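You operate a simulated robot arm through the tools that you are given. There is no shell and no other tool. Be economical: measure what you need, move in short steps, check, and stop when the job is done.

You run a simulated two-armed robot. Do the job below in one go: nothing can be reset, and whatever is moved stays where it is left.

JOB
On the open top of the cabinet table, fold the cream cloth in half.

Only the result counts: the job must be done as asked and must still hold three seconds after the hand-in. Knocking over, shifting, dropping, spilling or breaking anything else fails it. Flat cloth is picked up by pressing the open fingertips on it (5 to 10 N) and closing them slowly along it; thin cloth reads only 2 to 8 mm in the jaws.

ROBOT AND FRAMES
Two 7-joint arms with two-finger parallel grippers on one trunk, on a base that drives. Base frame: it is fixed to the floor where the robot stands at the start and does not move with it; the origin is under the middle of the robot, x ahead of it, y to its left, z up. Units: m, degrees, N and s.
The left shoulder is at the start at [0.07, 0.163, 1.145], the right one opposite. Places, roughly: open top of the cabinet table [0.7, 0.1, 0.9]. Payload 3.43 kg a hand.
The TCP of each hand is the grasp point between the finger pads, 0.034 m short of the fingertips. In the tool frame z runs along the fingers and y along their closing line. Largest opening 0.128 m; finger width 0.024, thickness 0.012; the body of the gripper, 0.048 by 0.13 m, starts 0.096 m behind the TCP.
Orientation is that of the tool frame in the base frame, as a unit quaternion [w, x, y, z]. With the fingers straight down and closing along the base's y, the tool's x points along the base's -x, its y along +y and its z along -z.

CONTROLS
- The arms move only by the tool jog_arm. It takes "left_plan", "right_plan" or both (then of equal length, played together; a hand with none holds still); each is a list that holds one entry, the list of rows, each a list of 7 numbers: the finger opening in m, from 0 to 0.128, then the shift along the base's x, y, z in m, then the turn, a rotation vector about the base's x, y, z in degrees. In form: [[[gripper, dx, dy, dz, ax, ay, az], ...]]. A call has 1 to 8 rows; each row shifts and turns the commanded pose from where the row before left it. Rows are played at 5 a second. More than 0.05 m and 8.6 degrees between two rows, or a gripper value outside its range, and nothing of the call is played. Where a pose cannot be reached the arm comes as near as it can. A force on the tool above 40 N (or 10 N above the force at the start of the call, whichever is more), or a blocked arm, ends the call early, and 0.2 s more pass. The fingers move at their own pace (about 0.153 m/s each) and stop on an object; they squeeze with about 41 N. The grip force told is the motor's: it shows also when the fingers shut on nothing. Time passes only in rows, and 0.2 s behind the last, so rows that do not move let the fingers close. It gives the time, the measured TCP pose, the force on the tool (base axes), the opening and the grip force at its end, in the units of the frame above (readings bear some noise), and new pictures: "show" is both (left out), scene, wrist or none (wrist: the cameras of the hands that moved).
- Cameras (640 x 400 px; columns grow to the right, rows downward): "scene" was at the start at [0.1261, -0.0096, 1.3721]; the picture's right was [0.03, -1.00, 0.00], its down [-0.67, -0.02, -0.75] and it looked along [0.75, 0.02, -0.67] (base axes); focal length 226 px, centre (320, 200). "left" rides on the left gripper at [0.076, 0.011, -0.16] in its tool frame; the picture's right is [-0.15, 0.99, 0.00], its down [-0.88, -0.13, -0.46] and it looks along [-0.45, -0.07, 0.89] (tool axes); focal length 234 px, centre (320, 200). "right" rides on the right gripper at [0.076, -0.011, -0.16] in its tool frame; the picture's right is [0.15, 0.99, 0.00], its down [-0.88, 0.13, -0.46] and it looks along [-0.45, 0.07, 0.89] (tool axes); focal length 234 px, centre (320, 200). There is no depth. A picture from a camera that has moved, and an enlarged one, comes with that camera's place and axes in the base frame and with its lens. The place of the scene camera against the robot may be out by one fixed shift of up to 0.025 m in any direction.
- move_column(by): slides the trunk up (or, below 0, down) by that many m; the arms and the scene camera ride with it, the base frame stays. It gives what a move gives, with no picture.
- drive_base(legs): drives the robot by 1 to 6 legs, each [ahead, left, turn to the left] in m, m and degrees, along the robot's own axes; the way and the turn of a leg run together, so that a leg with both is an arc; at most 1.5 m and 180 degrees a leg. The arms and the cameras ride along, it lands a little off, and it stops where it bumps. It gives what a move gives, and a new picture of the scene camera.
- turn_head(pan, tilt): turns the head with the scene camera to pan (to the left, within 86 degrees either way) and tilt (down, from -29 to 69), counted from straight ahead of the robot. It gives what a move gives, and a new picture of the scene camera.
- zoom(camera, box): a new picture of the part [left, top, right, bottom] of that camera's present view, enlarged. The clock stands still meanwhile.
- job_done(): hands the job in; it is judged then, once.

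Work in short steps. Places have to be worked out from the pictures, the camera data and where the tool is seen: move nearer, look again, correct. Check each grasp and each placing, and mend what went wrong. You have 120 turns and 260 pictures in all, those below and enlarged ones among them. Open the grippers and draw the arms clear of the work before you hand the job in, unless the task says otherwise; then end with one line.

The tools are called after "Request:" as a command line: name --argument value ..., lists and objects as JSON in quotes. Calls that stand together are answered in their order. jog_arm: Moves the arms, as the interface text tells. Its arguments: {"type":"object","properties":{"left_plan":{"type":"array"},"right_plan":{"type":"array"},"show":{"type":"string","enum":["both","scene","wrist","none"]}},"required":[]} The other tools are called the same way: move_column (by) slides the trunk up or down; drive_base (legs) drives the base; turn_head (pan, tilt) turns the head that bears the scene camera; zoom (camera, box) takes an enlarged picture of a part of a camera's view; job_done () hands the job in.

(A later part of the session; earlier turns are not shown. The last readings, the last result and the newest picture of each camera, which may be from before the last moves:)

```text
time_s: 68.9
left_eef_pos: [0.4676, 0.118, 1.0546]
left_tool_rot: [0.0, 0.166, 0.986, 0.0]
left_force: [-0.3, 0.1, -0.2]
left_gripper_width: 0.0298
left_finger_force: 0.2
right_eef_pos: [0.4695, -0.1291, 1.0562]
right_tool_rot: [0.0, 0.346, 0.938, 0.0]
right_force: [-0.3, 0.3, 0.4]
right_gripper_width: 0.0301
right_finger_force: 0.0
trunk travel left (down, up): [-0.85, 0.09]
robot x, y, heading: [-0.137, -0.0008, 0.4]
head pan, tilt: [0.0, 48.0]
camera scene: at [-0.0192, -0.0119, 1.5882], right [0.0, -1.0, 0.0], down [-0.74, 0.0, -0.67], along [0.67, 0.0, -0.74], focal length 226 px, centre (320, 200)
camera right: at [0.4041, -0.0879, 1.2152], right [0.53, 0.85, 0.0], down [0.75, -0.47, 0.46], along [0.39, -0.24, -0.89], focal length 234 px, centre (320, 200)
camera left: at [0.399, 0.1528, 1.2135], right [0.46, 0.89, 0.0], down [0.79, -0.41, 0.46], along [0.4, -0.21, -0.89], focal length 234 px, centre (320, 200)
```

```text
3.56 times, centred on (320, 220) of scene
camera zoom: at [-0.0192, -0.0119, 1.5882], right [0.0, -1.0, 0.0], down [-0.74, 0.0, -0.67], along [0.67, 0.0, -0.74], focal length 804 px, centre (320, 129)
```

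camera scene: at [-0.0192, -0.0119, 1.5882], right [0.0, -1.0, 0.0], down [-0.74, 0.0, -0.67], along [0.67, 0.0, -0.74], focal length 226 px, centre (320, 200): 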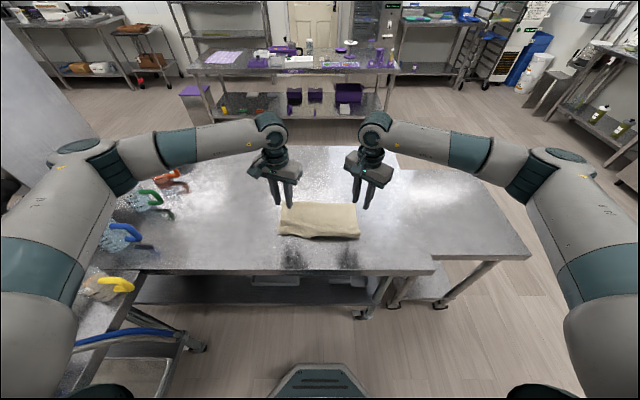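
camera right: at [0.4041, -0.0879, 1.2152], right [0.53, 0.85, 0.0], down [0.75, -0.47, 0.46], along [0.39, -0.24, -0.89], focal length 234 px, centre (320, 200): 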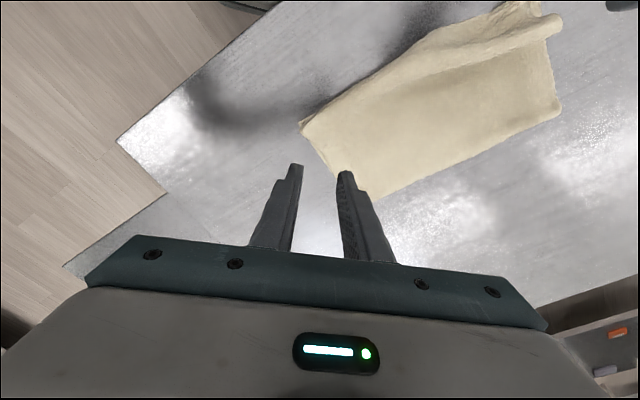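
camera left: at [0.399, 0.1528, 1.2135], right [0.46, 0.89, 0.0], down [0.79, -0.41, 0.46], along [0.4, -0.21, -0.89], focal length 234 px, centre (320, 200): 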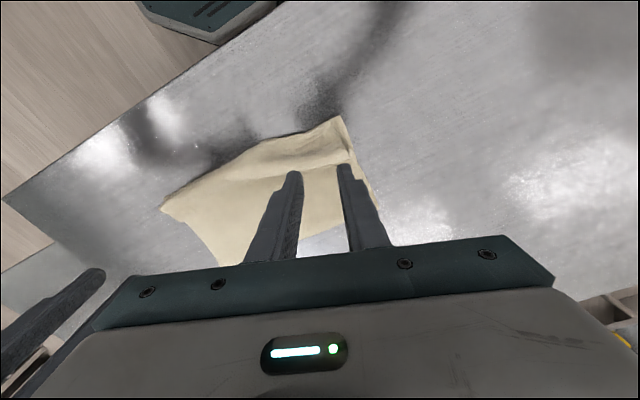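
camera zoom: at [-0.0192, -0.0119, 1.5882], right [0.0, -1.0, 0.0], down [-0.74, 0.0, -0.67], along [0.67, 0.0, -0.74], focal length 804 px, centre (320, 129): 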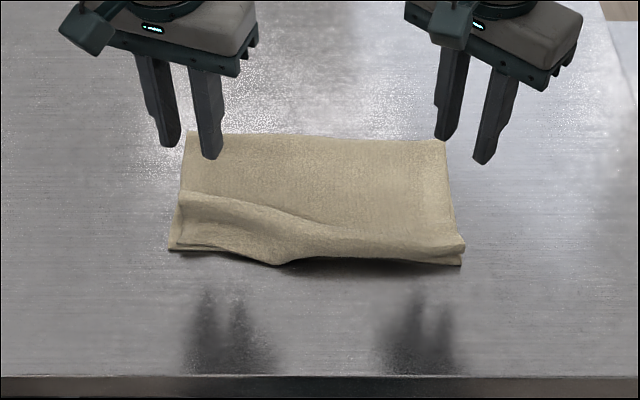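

It's folded in half with the edges close together and a soft ridge near the left front. I withdraw the arms and inspect in detail.

Request:
jog_arm --left_plan '[[[0.03, -0.01, 0.035, 0.02, 0, 0, 0], [0.03, -0.01, 0.04, 0.02, 0, 0, 5], [0.03, -0.01, 0.04, 0, 0, 0, 5], [0.03, -0.01, 0.03, 0, 0, 0, 5], [0.03, -0.01, 0.0, 0, 0, 0, 4]]]' --right_plan '[[[0.03, -0.01, -0.035, 0.02, 0, 0, 8], [0.03, -0.01, -0.04, 0.02, 0, 0, 8], [0.03, -0.01, -0.04, 0, 0, 0, 8], [0.03, -0.01, -0.02, 0, 0, 0, 8], [0.03, -0.01, 0, 0, 0, 0, 8]]]'

Request:
zoom --camera "scene" --box '[260, 190, 380, 250]'

Request:
zoom --camera "left" --box '[40, 110, 360, 270]'

```text
time_s: 70.1
left_eef_pos: [0.4217, 0.2629, 1.0946]
left_tool_rot: [0.0, 0.002, 1.0, 0.0]
left_force: [0.0, -0.2, 0.1]
left_gripper_width: 0.0302
left_finger_force: 0.1
right_eef_pos: [0.4159, -0.2661, 1.0954]
right_tool_rot: [0.0, 0.004, 1.0, 0.0]
right_force: [-0.6, -2.1, 0.6]
right_gripper_width: 0.0301
right_finger_force: 0.0
trunk travel left (down, up): [-0.85, 0.09]
robot x, y, heading: [-0.1376, -0.0005, 0.4]
head pan, tilt: [0.0, 48.0]
camera scene: at [-0.0183, -0.012, 1.5883], right [0.0, -1.0, 0.0], down [-0.74, 0.0, -0.67], along [0.67, 0.0, -0.74], focal length 226 px, centre (320, 200)
camera right: at [0.3404, -0.2759, 1.2545], right [-0.14, 0.99, 0.0], down [0.88, 0.12, 0.46], along [0.45, 0.06, -0.89], focal length 234 px, centre (320, 200)
camera left: at [0.3436, 0.2729, 1.2551], right [0.15, 0.99, 0.0], down [0.88, -0.13, 0.46], along [0.45, -0.07, -0.89], focal length 234 px, centre (320, 200)
```

scene: 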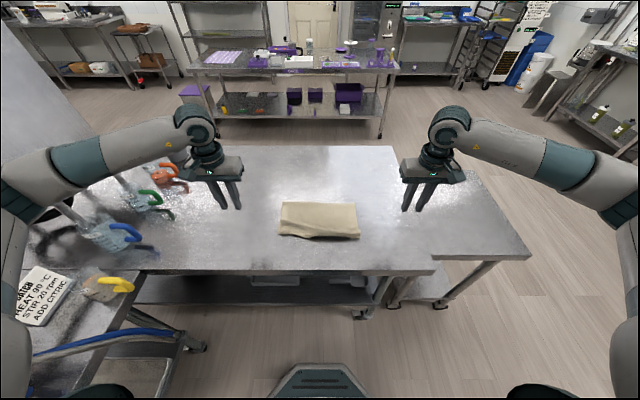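
right: 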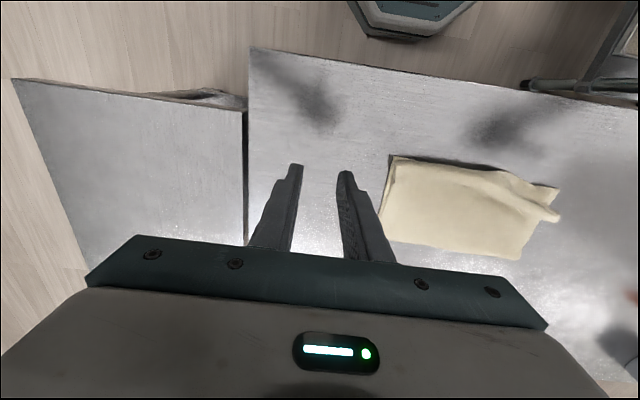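
left: 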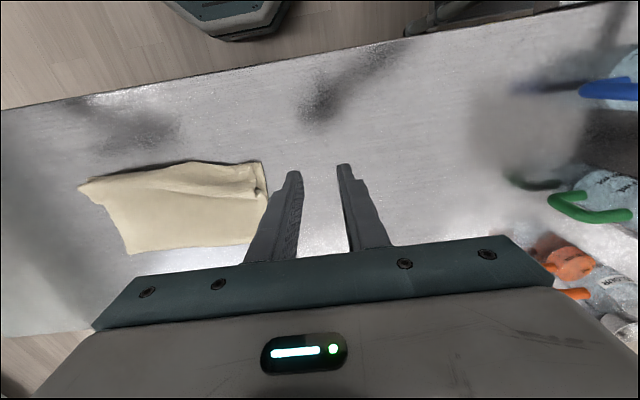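

```text
5.33 times, centred on (320, 220) of scene
camera zoom: at [-0.0183, -0.012, 1.5883], right [0.0, -1.0, 0.0], down [-0.74, 0.0, -0.67], along [0.67, 0.0, -0.74], focal length 1205 px, centre (320, 93)
```

zoom: 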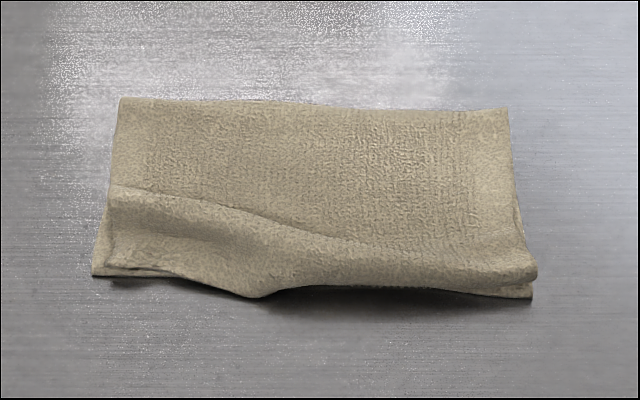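

```text
2.00 times, centred on (200, 190) of left
camera zoom: at [0.3436, 0.2729, 1.2551], right [0.15, 0.99, 0.0], down [0.88, -0.13, 0.46], along [0.45, -0.07, -0.89], focal length 468 px, centre (560, 220)
```

zoom: 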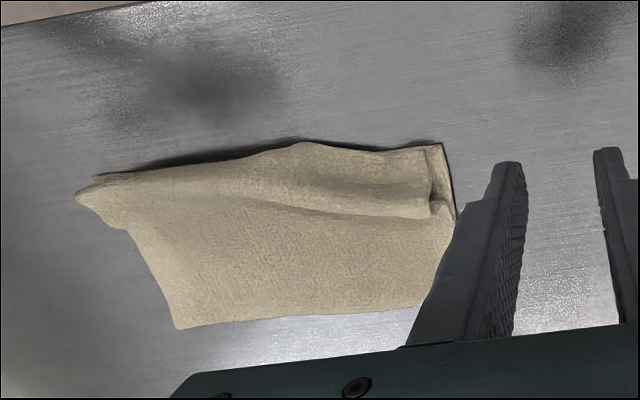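

The fold reads about 0.175 m deep against the full 0.377 m, with corners within about 2 cm. I check the front edge and right side once more for a tucked lip.

Request:
zoom --camera "right" --box '[370, 130, 580, 270]'

Request:
zoom --camera "scene" --box '[270, 215, 330, 245]'

Request:
zoom --camera "scene" --box '[315, 215, 375, 245]'

```text
2.86 times, centred on (475, 200) of right
camera zoom: at [0.3404, -0.2759, 1.2545], right [-0.14, 0.99, 0.0], down [0.88, 0.12, 0.46], along [0.45, 0.06, -0.89], focal length 669 px, centre (-123, 200)
```

zoom: 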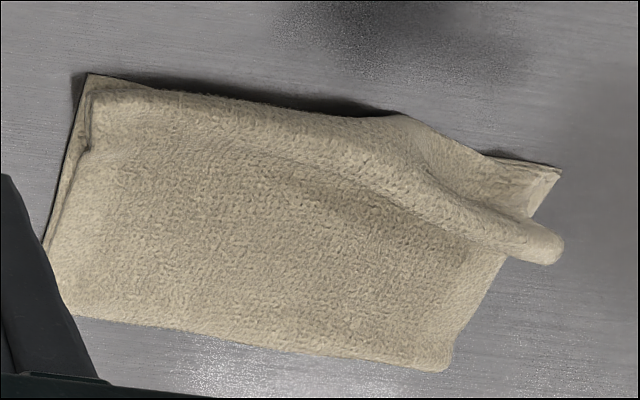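

```text
10.67 times, centred on (300, 230) of scene
camera zoom: at [-0.0183, -0.012, 1.5883], right [0.0, -1.0, 0.0], down [-0.74, 0.0, -0.67], along [0.67, 0.0, -0.74], focal length 2411 px, centre (533, -120)
```

zoom: 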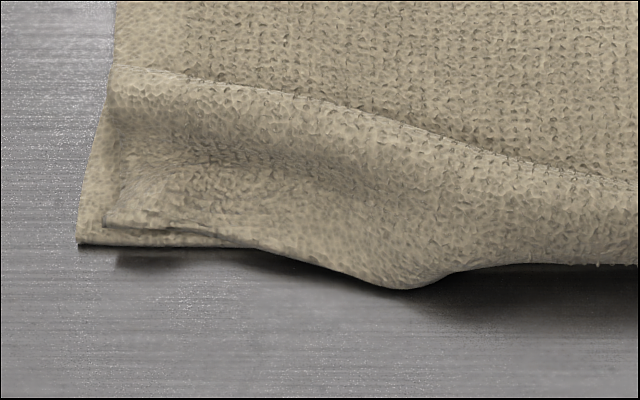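

```text
10.67 times, centred on (345, 230) of scene
camera zoom: at [-0.0183, -0.012, 1.5883], right [0.0, -1.0, 0.0], down [-0.74, 0.0, -0.67], along [0.67, 0.0, -0.74], focal length 2411 px, centre (53, -120)
```

zoom: 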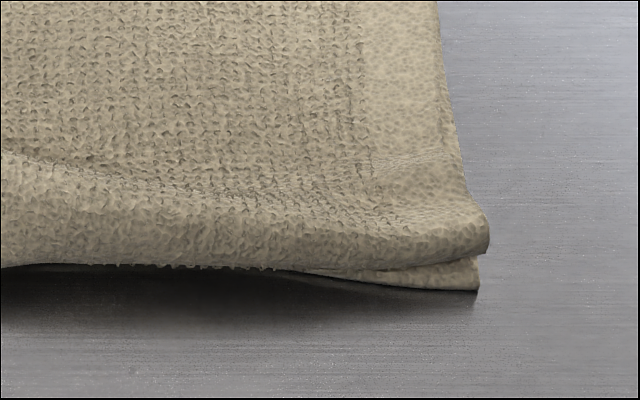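

The fold itself is good, but the front edge of the top layer is tucked under by 2–3 cm in the middle and right. I'll pinch the top layer a few centimetres behind the front, lift it so that lip drops straight, and lay it back with a small forward motion. First, hover.

Request:
jog_arm --left_plan '[[[0.045, 0.0105, -0.0263, -0.0217, 0, 0, 0], [0.045, 0.0105, -0.0263, -0.0217, 0, 0, 0], [0.045, 0.0105, -0.0263, -0.0217, 0, 0, 0], [0.045, 0.0105, -0.0263, -0.0217, 0, 0, 0], [0.045, 0.0105, -0.0263, -0.0217, 0, 0, 0], [0.045, 0.0105, -0.0263, -0.0217, 0, 0, 0]]]' --right_plan '[[[0.045, 0.0098, 0.0268, -0.0217, 0, 0, 0], [0.045, 0.0098, 0.0268, -0.0217, 0, 0, 0], [0.045, 0.0098, 0.0268, -0.0217, 0, 0, 0], [0.045, 0.0098, 0.0268, -0.0217, 0, 0, 0], [0.045, 0.0098, 0.0268, -0.0217, 0, 0, 0], [0.045, 0.0098, 0.0268, -0.0217, 0, 0, 0]]]' --show "wrist"

```text
time_s: 71.5
left_eef_pos: [0.4849, 0.1039, 0.9598]
left_tool_rot: [0.0, 0.004, 1.0, -0.001]
left_force: [-0.6, -1.2, -0.3]
left_gripper_width: 0.0451
left_finger_force: 0.1
right_eef_pos: [0.4801, -0.1059, 0.9641]
right_tool_rot: [-0.001, 0.006, 1.0, -0.001]
right_force: [0.8, -0.5, -0.1]
right_gripper_width: 0.0451
right_finger_force: 0.1
trunk travel left (down, up): [-0.85, 0.09]
robot x, y, heading: [-0.1393, -0.0014, 0.4]
head pan, tilt: [0.0, 48.0]
camera right: at [0.404, -0.1142, 1.1224], right [-0.14, 0.99, 0.0], down [0.88, 0.12, 0.45], along [0.45, 0.06, -0.89], focal length 234 px, centre (320, 200)
camera left: at [0.4075, 0.1139, 1.1198], right [0.15, 0.99, 0.0], down [0.88, -0.13, 0.45], along [0.45, -0.07, -0.89], focal length 234 px, centre (320, 200)
```

right: 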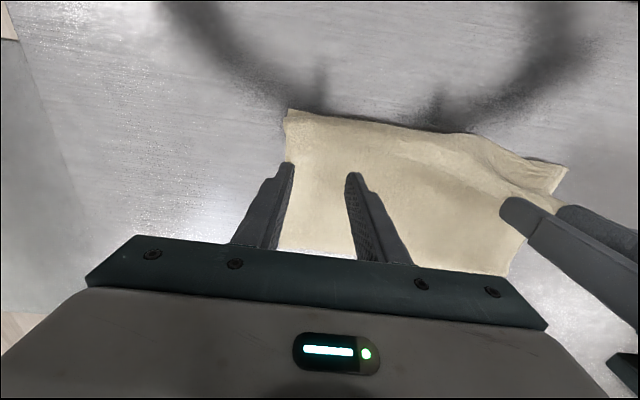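
left: 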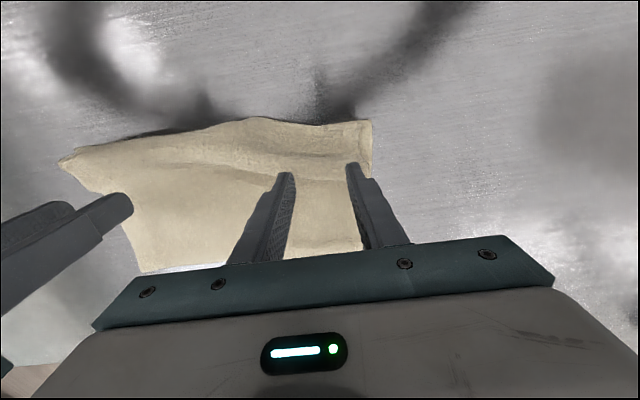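

Slight shift inward, then descend toward contact.

Request:
jog_arm --left_plan '[[[0.045, 0, -0.012, -0.01, 0, 0, 0], [0.045, 0, 0, -0.012, 0, 0, 0], [0.045, 0, 0, -0.006, 0, 0, 0], [0.045, 0, 0, -0.003, 0, 0, 0], [0.045, 0, 0, 0, 0, 0, 0]]]' --right_plan '[[[0.045, 0, 0.006, -0.014, 0, 0, 0], [0.045, 0, 0, -0.012, 0, 0, 0], [0.045, 0, 0, -0.006, 0, 0, 0], [0.045, 0, 0, -0.004, 0, 0, 0], [0.045, 0, 0, 0, 0, 0, 0]]]' --show "none"

```text
time_s: 72.7
left_eef_pos: [0.4832, 0.0924, 0.9325]
left_tool_rot: [0.001, 0.003, 1.0, -0.001]
left_force: [0.0, 0.4, 3.1]
left_gripper_width: 0.0446
left_finger_force: 0.0
right_eef_pos: [0.4773, -0.0991, 0.9291]
right_tool_rot: [0.0, 0.004, 1.0, 0.0]
right_force: [1.1, 0.1, 0.6]
right_gripper_width: 0.0449
right_finger_force: 0.0
trunk travel left (down, up): [-0.85, 0.09]
robot x, y, heading: [-0.14, 0.0001, -0.3]
head pan, tilt: [0.0, 48.0]
```

Request:
jog_arm --left_plan '[[[0.045, 0, 0, -0.001, 0, 0, 0], [0.045, 0, 0, -0.001, 0, 0, 0], [0.045, 0, 0, 0, 0, 0, 0]]]' --right_plan '[[[0.045, 0, 0, -0.002, 0, 0, 0], [0.045, 0, 0, -0.002, 0, 0, 0], [0.045, 0, 0, 0, 0, 0, 0]]]' --show "none"

```text
time_s: 73.5
left_eef_pos: [0.4846, 0.0941, 0.9302]
left_tool_rot: [0.0, 0.002, 1.0, -0.002]
left_force: [-0.3, 1.1, 3.3]
left_gripper_width: 0.0449
left_finger_force: 0.1
right_eef_pos: [0.4765, -0.0982, 0.9256]
right_tool_rot: [0.0, 0.005, 1.0, 0.0]
right_force: [-1.1, -0.3, 2.4]
right_gripper_width: 0.0449
right_finger_force: 0.1
trunk travel left (down, up): [-0.85, 0.09]
robot x, y, heading: [-0.142, -0.0009, 0.3]
head pan, tilt: [0.0, 48.0]
```

Light contact on both sides (2.4–3.3 N), enough to take only the top layer. I close slowly and lift a little to check.

Request:
jog_arm --left_plan '[[[0.045, 0, 0, -0.001, 0, 0, 0], [0.037, 0, 0, 0, 0, 0, 0], [0.029, 0, 0, 0, 0, 0, 0], [0.021, 0, 0, 0, 0, 0, 0], [0.013, 0, 0, 0, 0, 0, 0], [0.0, 0, 0, 0, 0, 0, 0], [0.0, 0, 0, 0, 0, 0, 0], [0.0, 0, 0, 0, 0, 0, 0]]]' --right_plan '[[[0.045, 0, 0, -0.001, 0, 0, 0], [0.037, 0, 0, 0, 0, 0, 0], [0.029, 0, 0, 0, 0, 0, 0], [0.021, 0, 0, 0, 0, 0, 0], [0.013, 0, 0, 0, 0, 0, 0], [0.0, 0, 0, 0, 0, 0, 0], [0.0, 0, 0, 0, 0, 0, 0], [0.0, 0, 0, 0, 0, 0, 0]]]' --show "none"

Request:
jog_arm --left_plan '[[[0, 0, 0, 0.01, 0, 0, 0], [0, 0, 0, 0.02, 0, 0, 0], [0, 0, 0, 0, 0, 0, 0]]]' --right_plan '[[[0, 0, 0, 0.01, 0, 0, 0], [0, 0, 0, 0.02, 0, 0, 0], [0, 0, 0, 0, 0, 0, 0]]]'

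Request:
zoom --camera "scene" --box '[260, 180, 380, 250]'

```text
time_s: 75.3
left_eef_pos: [0.4828, 0.0931, 0.9304]
left_tool_rot: [0.0, 0.003, 1.0, 0.0]
left_force: [0.5, -0.9, 1.9]
left_gripper_width: 0.0
left_finger_force: 33.3
right_eef_pos: [0.4767, -0.0984, 0.9238]
right_tool_rot: [0.0, 0.006, 1.0, 0.0]
right_force: [0.5, 1.1, 2.8]
right_gripper_width: 0.0043
right_finger_force: 39.4
trunk travel left (down, up): [-0.85, 0.09]
robot x, y, heading: [-0.1371, -0.0012, 0.2]
head pan, tilt: [0.0, 48.0]
```

```text
time_s: 76.1
left_eef_pos: [0.4857, 0.0922, 0.9586]
left_tool_rot: [0.0, 0.003, 1.0, 0.0]
left_force: [-0.7, 0.3, 0.1]
left_gripper_width: 0.0002
left_finger_force: 32.9
right_eef_pos: [0.4771, -0.0995, 0.9538]
right_tool_rot: [0.0, 0.006, 1.0, -0.001]
right_force: [0.1, -0.3, 0.9]
right_gripper_width: 0.0045
right_finger_force: 38.9
trunk travel left (down, up): [-0.85, 0.09]
robot x, y, heading: [-0.1404, -0.0019, 0.2]
head pan, tilt: [0.0, 48.0]
camera scene: at [-0.0172, -0.0119, 1.5881], right [0.0, -1.0, 0.0], down [-0.74, 0.0, -0.67], along [0.67, 0.0, -0.74], focal length 226 px, centre (320, 200)
camera right: at [0.4007, -0.1087, 1.1146], right [-0.14, 0.99, 0.0], down [0.88, 0.12, 0.45], along [0.45, 0.06, -0.89], focal length 234 px, centre (320, 200)
camera left: at [0.408, 0.1027, 1.1187], right [0.15, 0.99, 0.0], down [0.88, -0.13, 0.45], along [0.45, -0.07, -0.89], focal length 234 px, centre (320, 200)
```

scene: 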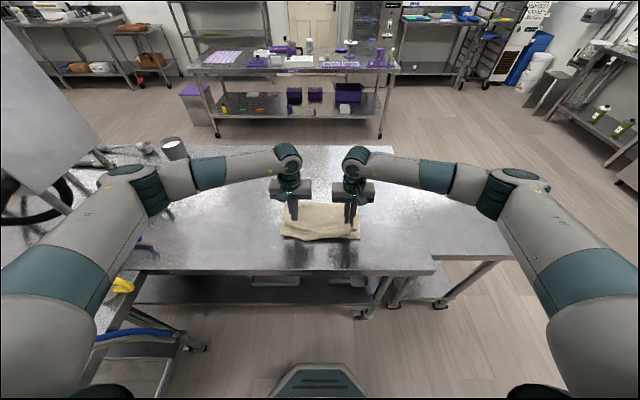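
right: 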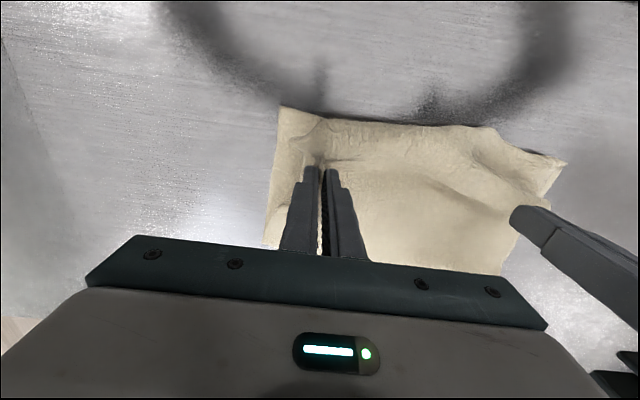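
left: 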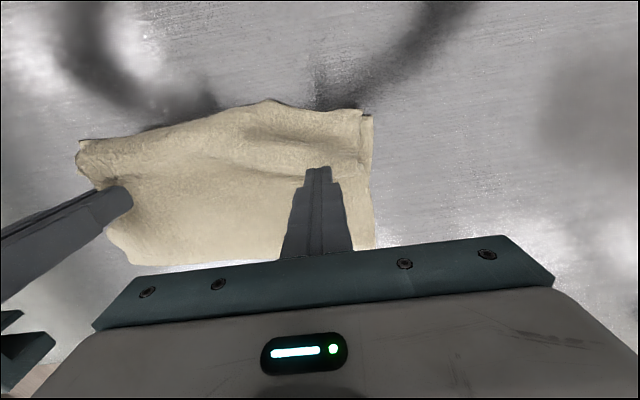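

```text
5.33 times, centred on (320, 215) of scene
camera zoom: at [-0.0172, -0.0119, 1.5881], right [0.0, -1.0, 0.0], down [-0.74, 0.0, -0.67], along [0.67, 0.0, -0.74], focal length 1205 px, centre (320, 120)
```

zoom: 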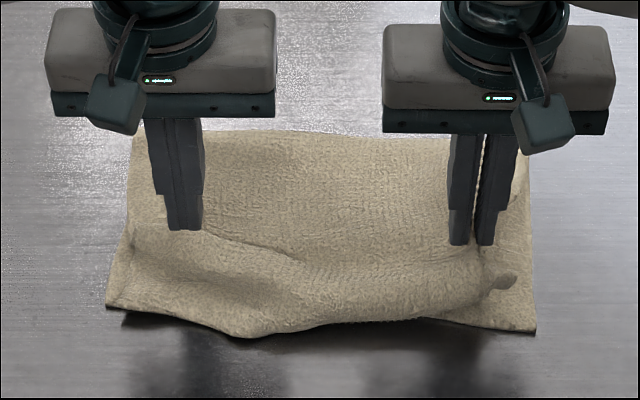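

The left closed on nothing (and its wave flattened out), while the right holds the top layer. I raise the left hand clear and lift the right further so its lip can drop.

Request:
jog_arm --left_plan '[[[0, 0, 0.01, 0.03, 0, 0, 0], [0, 0, 0.03, 0.03, 0, 0, 0], [0, 0, 0.04, 0.02, 0, 0, 0], [0, 0, 0, 0, 0, 0, 0], [0, 0, 0, 0, 0, 0, 0]]]' --right_plan '[[[0, 0, 0, 0.025, 0, 0, 0], [0, 0, 0, 0.025, 0, 0, 0], [0, 0, 0, 0.015, 0, 0, 0], [0, 0, 0, 0, 0, 0, 0], [0, 0, 0, 0, 0, 0, 0]]]'

Request:
zoom --camera "scene" --box '[260, 180, 380, 250]'

```text
time_s: 77.3
left_eef_pos: [0.4888, 0.1769, 1.0404]
left_tool_rot: [-0.001, 0.002, 1.0, -0.001]
left_force: [0.5, -0.2, 0.2]
left_gripper_width: 0.0002
left_finger_force: 32.8
right_eef_pos: [0.4758, -0.0976, 1.0214]
right_tool_rot: [0.0, 0.006, 1.0, 0.0]
right_force: [-0.5, -0.2, 0.1]
right_gripper_width: 0.0046
right_finger_force: 39.0
trunk travel left (down, up): [-0.85, 0.09]
robot x, y, heading: [-0.1399, -0.0041, 0.1]
head pan, tilt: [0.0, 48.0]
camera scene: at [-0.0176, -0.0119, 1.5882], right [0.0, -1.0, 0.0], down [-0.74, 0.0, -0.67], along [0.67, 0.0, -0.74], focal length 226 px, centre (320, 200)
camera right: at [0.4006, -0.1083, 1.1803], right [-0.14, 0.99, 0.0], down [0.88, 0.12, 0.46], along [0.45, 0.06, -0.89], focal length 234 px, centre (320, 200)
camera left: at [0.411, 0.1866, 1.1989], right [0.15, 0.99, 0.0], down [0.88, -0.13, 0.46], along [0.45, -0.07, -0.89], focal length 234 px, centre (320, 200)
```

scene: 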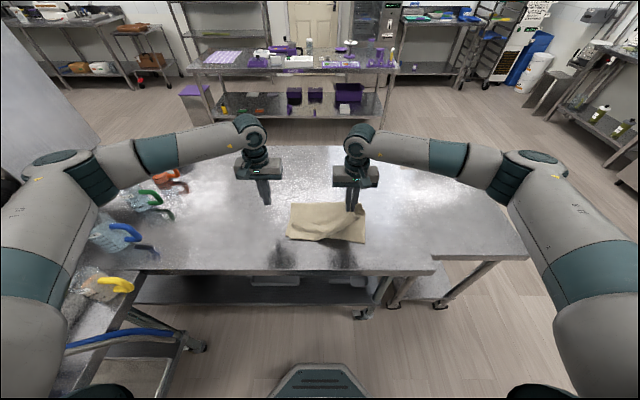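
right: 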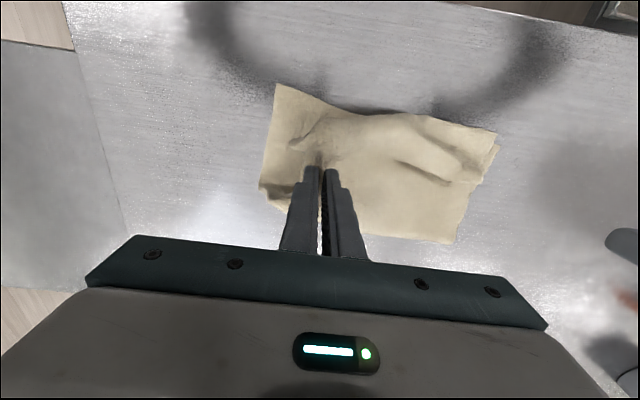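
left: 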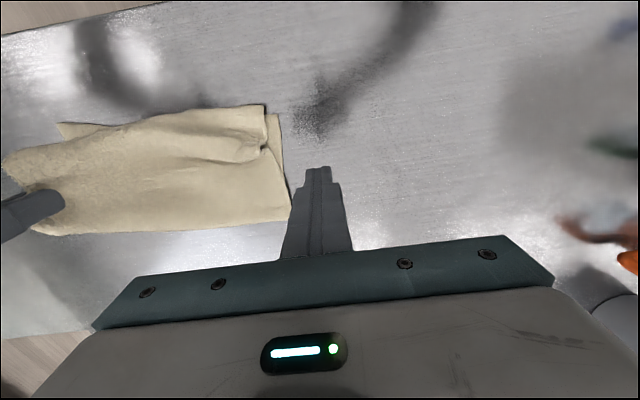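

```text
5.33 times, centred on (320, 215) of scene
camera zoom: at [-0.0176, -0.0119, 1.5882], right [0.0, -1.0, 0.0], down [-0.74, 0.0, -0.67], along [0.67, 0.0, -0.74], focal length 1205 px, centre (320, 120)
```

zoom: 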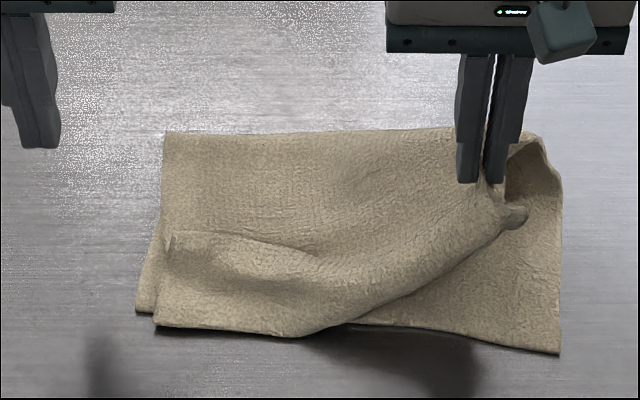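

The right pinch has little slack behind it, so I lower it while moving forward, which should lay the lip out toward the robot; afterwards I can pull the exposed edge back.

Request:
jog_arm --right_plan '[[[0, 0, 0, -0.015, 0, 0, 0], [0, 0.01, 0, -0.015, 0, 0, 0], [0, 0.018, 0, -0.018, 0, 0, 0], [0, 0.02, 0, -0.018, 0, 0, 0], [0, 0.02, 0, -0.018, 0, 0, 0], [0, 0, 0, 0, 0, 0, 0]]]'

Request:
zoom --camera "scene" --box '[260, 180, 380, 250]'

```text
time_s: 78.7
left_eef_pos: [0.4876, 0.1764, 1.0395]
left_tool_rot: [0.0, 0.004, 1.0, 0.0]
left_force: [-0.7, -0.5, 0.0]
left_gripper_width: 0.0
left_finger_force: 32.7
right_eef_pos: [0.5456, -0.1002, 0.9348]
right_tool_rot: [0.001, 0.004, 1.0, -0.001]
right_force: [-0.5, 0.4, 0.8]
right_gripper_width: 0.0046
right_finger_force: 39.2
trunk travel left (down, up): [-0.85, 0.09]
robot x, y, heading: [-0.1376, -0.0032, 0.2]
head pan, tilt: [0.0, 48.0]
camera scene: at [-0.0183, -0.0121, 1.5883], right [0.0, -1.0, 0.0], down [-0.74, 0.0, -0.67], along [0.67, 0.0, -0.74], focal length 226 px, centre (320, 200)
camera right: at [0.4689, -0.1102, 1.095], right [-0.14, 0.99, 0.0], down [0.88, 0.12, 0.46], along [0.45, 0.06, -0.89], focal length 234 px, centre (320, 200)
```

scene: 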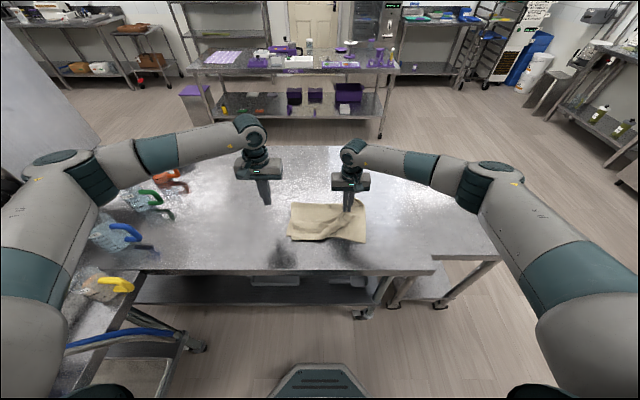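
right: 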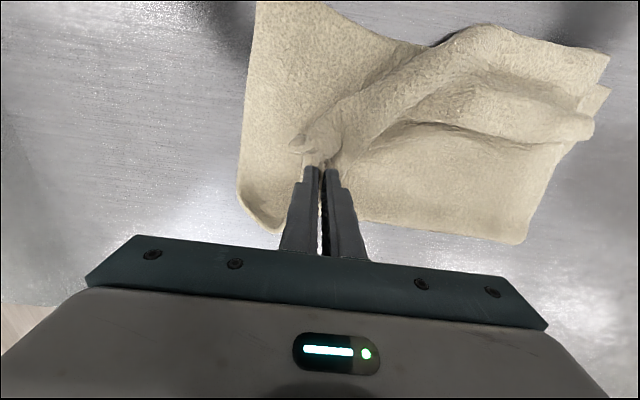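

```text
5.33 times, centred on (320, 215) of scene
camera zoom: at [-0.0183, -0.0121, 1.5883], right [0.0, -1.0, 0.0], down [-0.74, 0.0, -0.67], along [0.67, 0.0, -0.74], focal length 1205 px, centre (320, 120)
```

zoom: 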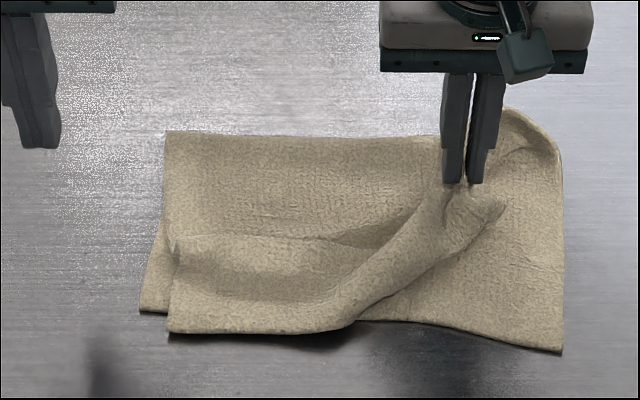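

The right hand actually holds the top layer close to its right corner, so I keep that grip. Best is to repeat the clean hang: grasp the top-left corner (about [0.426, 0.112]) with the left hand and lift the sheet again, this time with a smaller inset.

Request:
jog_arm --left_plan '[[[0.045, -0.0118, -0.02, -0.01, 0, 0, 0], [0.045, -0.0118, -0.028, -0.02, 0, 0, 0], [0.045, -0.0118, -0.028, -0.025, 0, 0, 0], [0.045, -0.0118, -0.028, -0.025, 0, 0, 0], [0.045, 0, 0, 0, 0, 0, 0]]]'

Request:
zoom --camera "left" --box '[220, 80, 420, 220]'

```text
time_s: 79.9
left_eef_pos: [0.4409, 0.068, 0.9583]
left_tool_rot: [0.0, 0.002, 1.0, 0.0]
left_force: [-0.3, 0.3, -0.5]
left_gripper_width: 0.0453
left_finger_force: 0.0
right_eef_pos: [0.5441, -0.1003, 0.9354]
right_tool_rot: [0.0, 0.005, 1.0, -0.001]
right_force: [0.5, -0.4, 0.8]
right_gripper_width: 0.0048
right_finger_force: 38.8
trunk travel left (down, up): [-0.85, 0.09]
robot x, y, heading: [-0.1358, -0.0012, 0.4]
head pan, tilt: [0.0, 48.0]
camera scene: at [-0.0181, -0.0111, 1.5882], right [0.0, -1.0, 0.0], down [-0.74, 0.0, -0.67], along [0.67, 0.0, -0.74], focal length 226 px, centre (320, 200)
camera left: at [0.3636, 0.0786, 1.1181], right [0.15, 0.99, 0.0], down [0.88, -0.13, 0.46], along [0.45, -0.07, -0.89], focal length 234 px, centre (320, 200)
```

scene: 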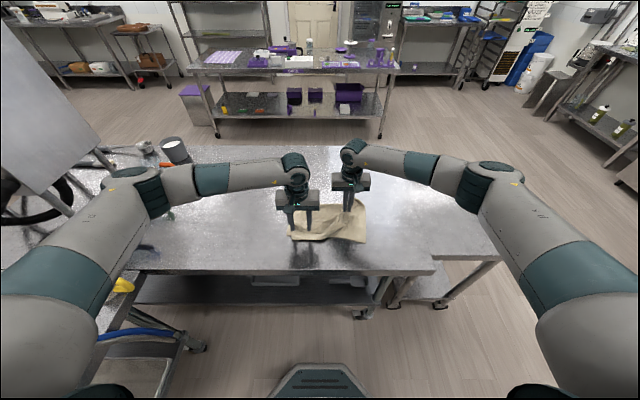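
left: 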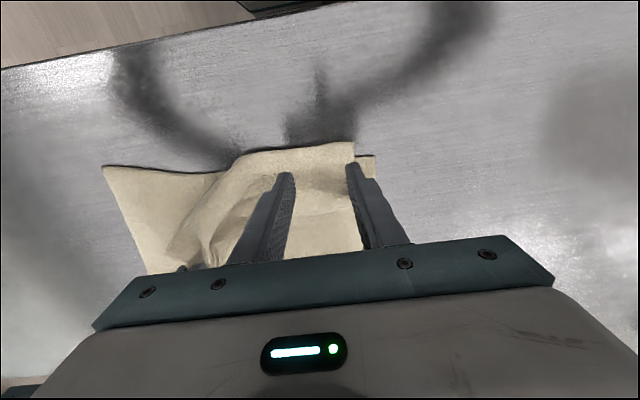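

```text
2.86 times, centred on (320, 150) of left
camera zoom: at [0.3636, 0.0786, 1.1181], right [0.15, 0.99, 0.0], down [0.88, -0.13, 0.46], along [0.45, -0.07, -0.89], focal length 669 px, centre (320, 343)
```

zoom: 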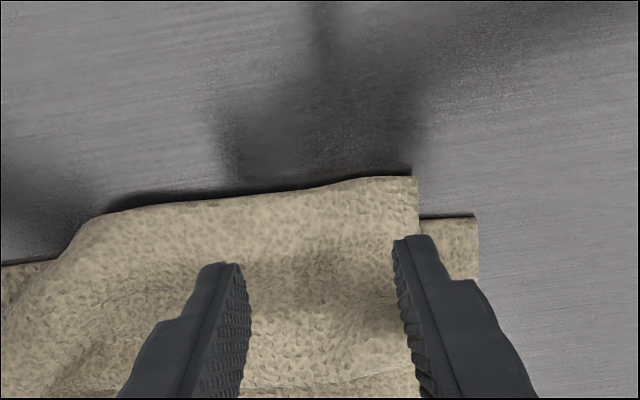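

The top-left corner is clear at [0.421, 0.102]. I nudge closer to the edge and descend.

Request:
jog_arm --left_plan '[[[0.045, -0.006, -0.006, -0.01, 0, 0, 0], [0.045, 0, 0, -0.01, 0, 0, 0], [0.045, 0, 0, -0.006, 0, 0, 0], [0.045, 0, 0, -0.003, 0, 0, 0], [0.045, 0, 0, 0, 0, 0, 0]]]' --show "none"

```text
time_s: 81.1
left_eef_pos: [0.4309, 0.0658, 0.9316]
left_tool_rot: [0.001, 0.002, 1.0, -0.001]
left_force: [-0.3, 0.6, 0.1]
left_gripper_width: 0.0452
left_finger_force: 0.1
right_eef_pos: [0.5462, -0.1014, 0.9355]
right_tool_rot: [0.0, 0.004, 1.0, 0.0]
right_force: [-0.1, 0.9, 1.2]
right_gripper_width: 0.0048
right_finger_force: 39.6
trunk travel left (down, up): [-0.85, 0.09]
robot x, y, heading: [-0.1366, -0.0042, 0.3]
head pan, tilt: [0.0, 48.0]
```

Request:
jog_arm --left_plan '[[[0.045, 0.003, -0.003, -0.004, 0, 0, 0], [0.045, 0, 0, -0.003, 0, 0, 0], [0.045, 0, 0, -0.002, 0, 0, 0], [0.045, 0, 0, 0, 0, 0, 0]]]' --show "none"

```text
time_s: 82.1
left_eef_pos: [0.4342, 0.0601, 0.9224]
left_tool_rot: [0.0, 0.003, 1.0, -0.001]
left_force: [-0.2, 0.4, 1.0]
left_gripper_width: 0.0449
left_finger_force: 0.1
right_eef_pos: [0.5453, -0.0996, 0.9357]
right_tool_rot: [0.0, 0.006, 1.0, 0.0]
right_force: [-0.8, 0.0, 1.4]
right_gripper_width: 0.0047
right_finger_force: 38.9
trunk travel left (down, up): [-0.85, 0.09]
robot x, y, heading: [-0.1403, -0.003, -0.1]
head pan, tilt: [0.0, 48.0]
```

Just touching; 2 mm more and then a slow close.

Request:
jog_arm --left_plan '[[[0.045, 0, 0, -0.002, 0, 0, 0], [0.045, 0, 0, -0.001, 0, 0, 0], [0.045, 0, 0, 0, 0, 0, 0]]]' --show "none"

```text
time_s: 82.9
left_eef_pos: [0.4341, 0.0604, 0.9197]
left_tool_rot: [0.001, 0.003, 1.0, 0.0]
left_force: [0.5, 1.6, 9.2]
left_gripper_width: 0.045
left_finger_force: 0.0
right_eef_pos: [0.5433, -0.1011, 0.935]
right_tool_rot: [0.0, 0.006, 1.0, -0.001]
right_force: [0.1, 0.0, 1.2]
right_gripper_width: 0.0047
right_finger_force: 39.1
trunk travel left (down, up): [-0.85, 0.09]
robot x, y, heading: [-0.1385, 0.0015, -0.0]
head pan, tilt: [0.0, 48.0]
```

9 N; I ease half a millimetre and close slowly, then lift slightly.

Request:
jog_arm --left_plan '[[[0.045, 0, 0, 0.0007, 0, 0, 0], [0.037, 0, 0, 0, 0, 0, 0], [0.029, 0, 0, 0, 0, 0, 0], [0.021, 0, 0, 0, 0, 0, 0], [0.013, 0, 0, 0, 0, 0, 0], [0.0, 0, 0, 0, 0, 0, 0], [0.0, 0, 0, 0, 0, 0, 0], [0.0, 0, 0, 0, 0, 0, 0]]]' --show "none"

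Request:
jog_arm --left_plan '[[[0, 0, 0, 0.015, 0, 0, 0], [0, 0.01, 0, 0.025, 0, 0, 0], [0, 0.02, 0, 0.03, 0, 0, 0], [0, 0.02, 0, 0.03, 0, 0, 0]]]' --right_plan '[[[0, 0, 0, 0.01, 0, 0, 0], [0, 0, 0, 0.025, 0, 0, 0], [0, 0, 0, 0.03, 0, 0, 0], [0, 0, 0, 0.03, 0, 0, 0]]]'

```text
time_s: 84.7
left_eef_pos: [0.4338, 0.0606, 0.9205]
left_tool_rot: [0.0, 0.003, 1.0, -0.001]
left_force: [0.9, 0.3, 12.2]
left_gripper_width: 0.0051
left_finger_force: 39.0
right_eef_pos: [0.5444, -0.1006, 0.9363]
right_tool_rot: [0.0, 0.006, 1.0, 0.0]
right_force: [0.0, 0.7, 0.2]
right_gripper_width: 0.0046
right_finger_force: 39.1
trunk travel left (down, up): [-0.85, 0.09]
robot x, y, heading: [-0.1356, -0.0009, 0.2]
head pan, tilt: [0.0, 48.0]
```

```text
time_s: 85.7
left_eef_pos: [0.4843, 0.0594, 1.0182]
left_tool_rot: [0.0, 0.003, 1.0, 0.0]
left_force: [0.3, -0.2, 0.4]
left_gripper_width: 0.0045
left_finger_force: 38.6
right_eef_pos: [0.5443, -0.0974, 1.0303]
right_tool_rot: [0.0, 0.005, 1.0, 0.001]
right_force: [-0.1, -0.4, 0.8]
right_gripper_width: 0.0043
right_finger_force: 38.1
trunk travel left (down, up): [-0.85, 0.09]
robot x, y, heading: [-0.1401, -0.002, 0.1]
head pan, tilt: [0.0, 48.0]
camera scene: at [-0.018, -0.0122, 1.5881], right [0.0, -1.0, 0.0], down [-0.74, 0.0, -0.67], along [0.67, 0.0, -0.74], focal length 226 px, centre (320, 200)
camera right: at [0.4682, -0.1076, 1.1886], right [-0.14, 0.99, 0.0], down [0.88, 0.12, 0.46], along [0.45, 0.06, -0.89], focal length 234 px, centre (320, 200)
camera left: at [0.4066, 0.0702, 1.1789], right [0.15, 0.99, 0.0], down [0.88, -0.13, 0.46], along [0.45, -0.07, -0.89], focal length 234 px, centre (320, 200)
```

scene: 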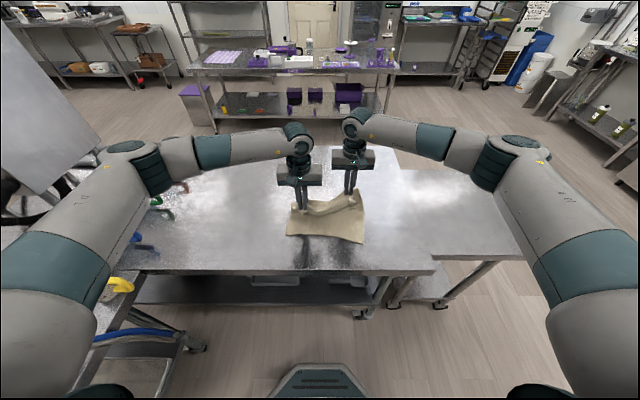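
right: 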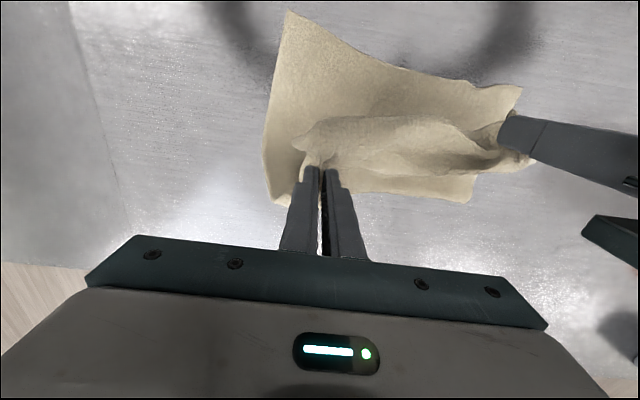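
left: 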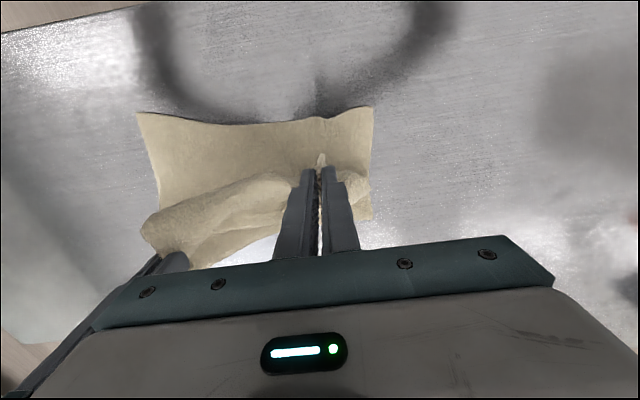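

Both hands hold only the top layer, and the bottom layer is flat, with its near corners at [0.443, 0.127] and [0.408, -0.150]. The current fold is skewed, so I move the hands above the proper fold line (left x≈0.63, right ≈0.597) at full height to straighten it.

Request:
jog_arm --left_plan '[[[0, 0.025, 0.002, 0.02, 0, 0, 0], [0, 0.03, 0.002, 0.02, 0, 0, 0], [0, 0.03, 0.002, 0.015, 0, 0, 0], [0, 0.03, 0.002, 0.01, 0, 0, 0], [0, 0.03, 0.002, 0.007, 0, 0, 0], [0, 0, 0, 0, 0, 0, 0]]]' --right_plan '[[[0, 0.008, -0.003, 0.015, 0, 0, 0], [0, 0.01, -0.003, 0.015, 0, 0, 0], [0, 0.012, -0.003, 0.01, 0, 0, 0], [0, 0.012, -0.003, 0.0, 0, 0, 0], [0, 0.011, -0.003, 0.0, 0, 0, 0], [0, 0, 0, 0, 0, 0, 0]]]'

Request:
zoom --camera "scene" --box '[250, 160, 390, 250]'

```text
time_s: 87.1
left_eef_pos: [0.6275, 0.0689, 1.0866]
left_tool_rot: [0.0, 0.002, 1.0, -0.001]
left_force: [-0.9, -1.6, 0.2]
left_gripper_width: 0.0044
left_finger_force: 38.9
right_eef_pos: [0.598, -0.1123, 1.0699]
right_tool_rot: [0.0, 0.004, 1.0, 0.0]
right_force: [1.8, 1.8, 0.0]
right_gripper_width: 0.0045
right_finger_force: 39.2
trunk travel left (down, up): [-0.85, 0.09]
robot x, y, heading: [-0.1384, 0.0011, 0.4]
head pan, tilt: [0.0, 48.0]
camera scene: at [-0.0181, -0.0114, 1.5882], right [0.0, -1.0, 0.0], down [-0.74, 0.0, -0.67], along [0.67, 0.0, -0.74], focal length 226 px, centre (320, 200)
camera right: at [0.5218, -0.1219, 1.2291], right [-0.14, 0.99, 0.0], down [0.88, 0.12, 0.46], along [0.45, 0.06, -0.89], focal length 234 px, centre (320, 200)
camera left: at [0.5507, 0.0802, 1.2464], right [0.15, 0.99, 0.0], down [0.88, -0.13, 0.46], along [0.45, -0.07, -0.89], focal length 234 px, centre (320, 200)
```

scene: 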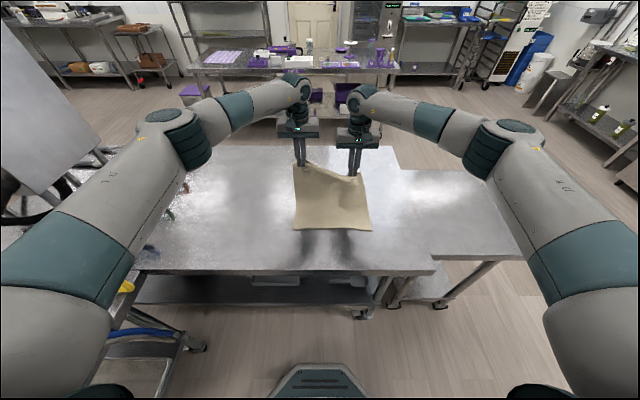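
right: 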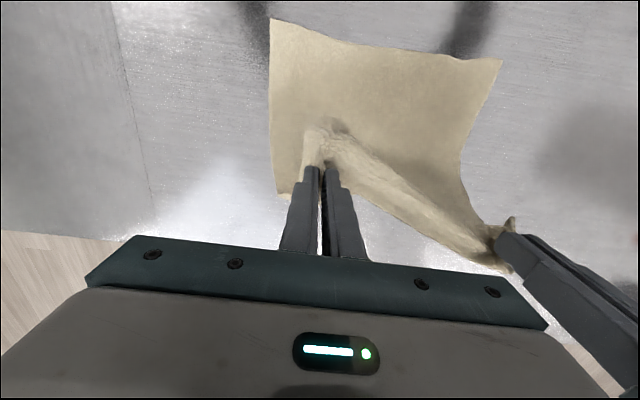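
left: 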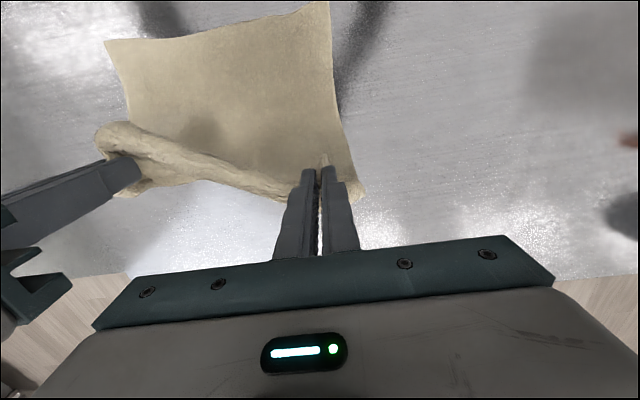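

```text
4.44 times, centred on (320, 205) of scene
camera zoom: at [-0.0181, -0.0114, 1.5882], right [0.0, -1.0, 0.0], down [-0.74, 0.0, -0.67], along [0.67, 0.0, -0.74], focal length 1004 px, centre (320, 178)
```

zoom: 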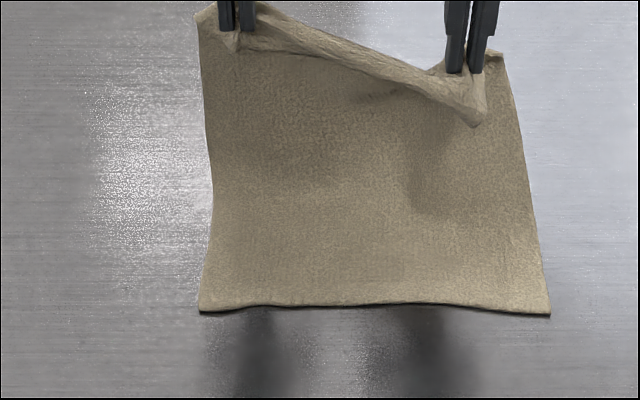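

Now the right lip (about 5 cm) hangs freely and the left pinch is near the edge. I swing both hands back over toward the robot, overshooting slightly so that the lips land outward.

Request:
jog_arm --left_plan '[[[0, -0.03, 0.001, -0.006, 0, 0, 0], [0, -0.035, 0.001, -0.012, 0, 0, 0], [0, -0.04, 0.001, -0.02, 0, 0, 0], [0, -0.038, 0.001, -0.028, 0, 0, 0], [0, -0.03, 0.001, -0.03, 0, 0, 0], [0, -0.017, 0.001, -0.022, 0, 0, 0]]]' --right_plan '[[[0, -0.035, 0, -0.008, 0, 0, 0], [0, -0.035, 0, -0.015, 0, 0, 0], [0, -0.035, 0, -0.02, 0, 0, 0], [0, -0.033, 0, -0.022, 0, 0, 0], [0, -0.03, 0, -0.02, 0, 0, 0], [0, -0.01, 0, -0.003, 0, 0, 0]]]'

Request:
zoom --camera "scene" --box '[250, 170, 390, 260]'

```text
time_s: 88.5
left_eef_pos: [0.4402, 0.0783, 0.9734]
left_tool_rot: [0.0, 0.002, 1.0, -0.001]
left_force: [-1.3, -4.2, 0.3]
left_gripper_width: 0.0044
left_finger_force: 38.6
right_eef_pos: [0.4176, -0.1143, 0.9822]
right_tool_rot: [0.0, 0.005, 1.0, -0.001]
right_force: [1.8, 5.1, -0.8]
right_gripper_width: 0.0047
right_finger_force: 39.6
trunk travel left (down, up): [-0.85, 0.09]
robot x, y, heading: [-0.134, -0.002, 0.0]
head pan, tilt: [0.0, 48.0]
camera scene: at [-0.0174, -0.0117, 1.5882], right [0.0, -1.0, 0.0], down [-0.74, 0.0, -0.67], along [0.67, 0.0, -0.74], focal length 226 px, centre (320, 200)
camera right: at [0.342, -0.124, 1.1404], right [-0.14, 0.99, 0.0], down [0.88, 0.12, 0.46], along [0.45, 0.06, -0.89], focal length 234 px, centre (320, 200)
camera left: at [0.3624, 0.0897, 1.1333], right [0.15, 0.99, 0.0], down [0.88, -0.13, 0.46], along [0.45, -0.07, -0.89], focal length 234 px, centre (320, 200)
```

scene: 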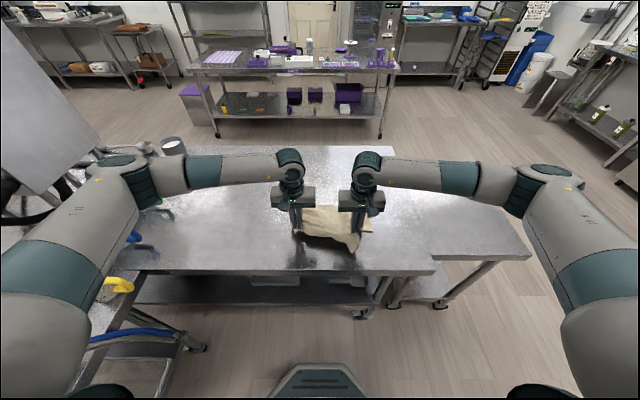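
right: 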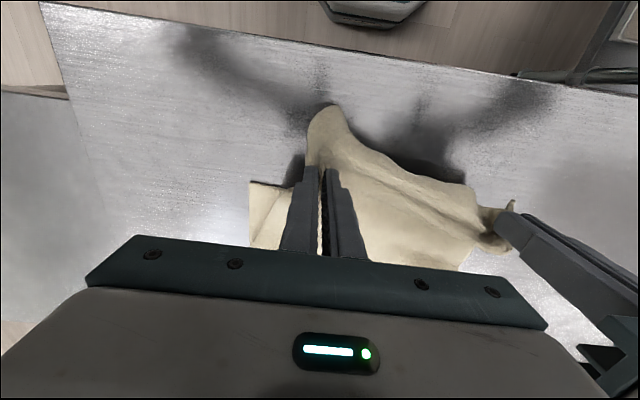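
left: 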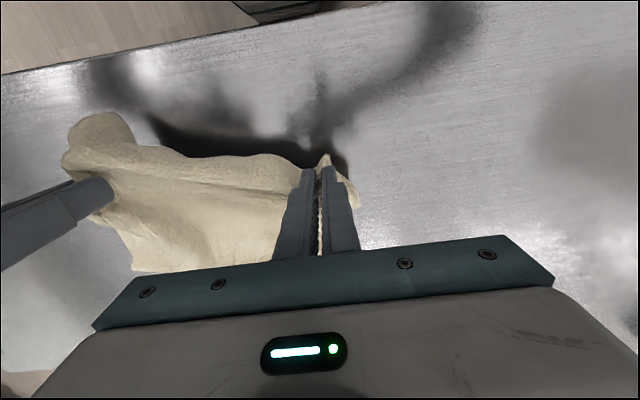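

```text
4.44 times, centred on (320, 215) of scene
camera zoom: at [-0.0174, -0.0117, 1.5882], right [0.0, -1.0, 0.0], down [-0.74, 0.0, -0.67], along [0.67, 0.0, -0.74], focal length 1004 px, centre (320, 133)
```

zoom: 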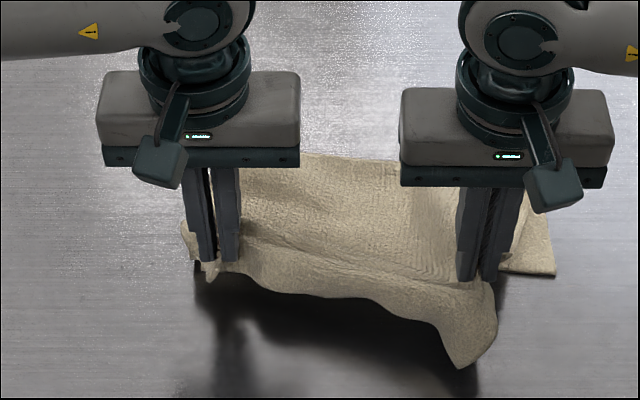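

The lips hang outward as intended, but the bottom layer seems to have slid to about x 0.46 at its right corner. I check the left side before landing.

Request:
zoom --camera "left" --box '[220, 130, 420, 270]'

Request:
zoom --camera "right" --box '[220, 90, 520, 280]'

```text
2.86 times, centred on (320, 200) of left
camera zoom: at [0.3624, 0.0897, 1.1333], right [0.15, 0.99, 0.0], down [0.88, -0.13, 0.46], along [0.45, -0.07, -0.89], focal length 669 px, centre (320, 200)
```

zoom: 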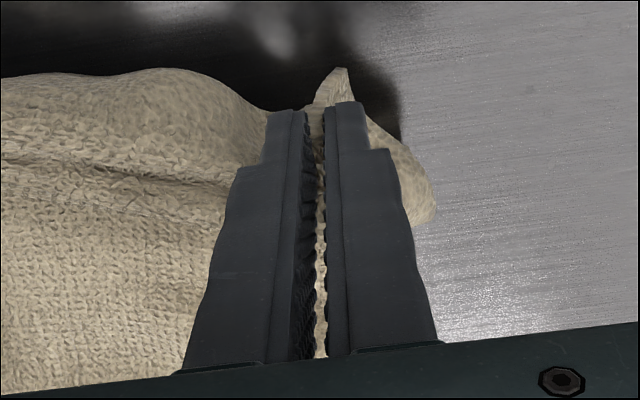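

```text
2.11 times, centred on (370, 185) of right
camera zoom: at [0.342, -0.124, 1.1404], right [-0.14, 0.99, 0.0], down [0.88, 0.12, 0.46], along [0.45, 0.06, -0.89], focal length 493 px, centre (215, 232)
```

zoom: 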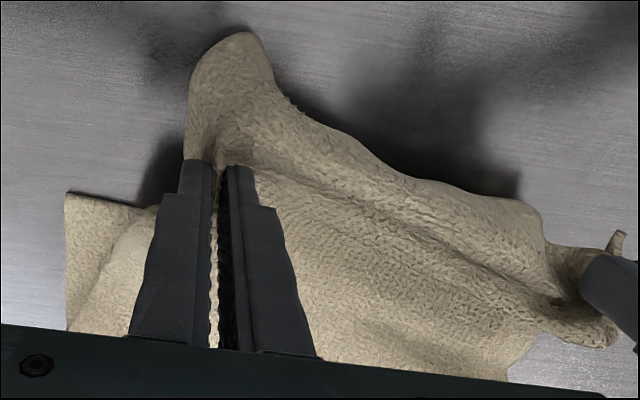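

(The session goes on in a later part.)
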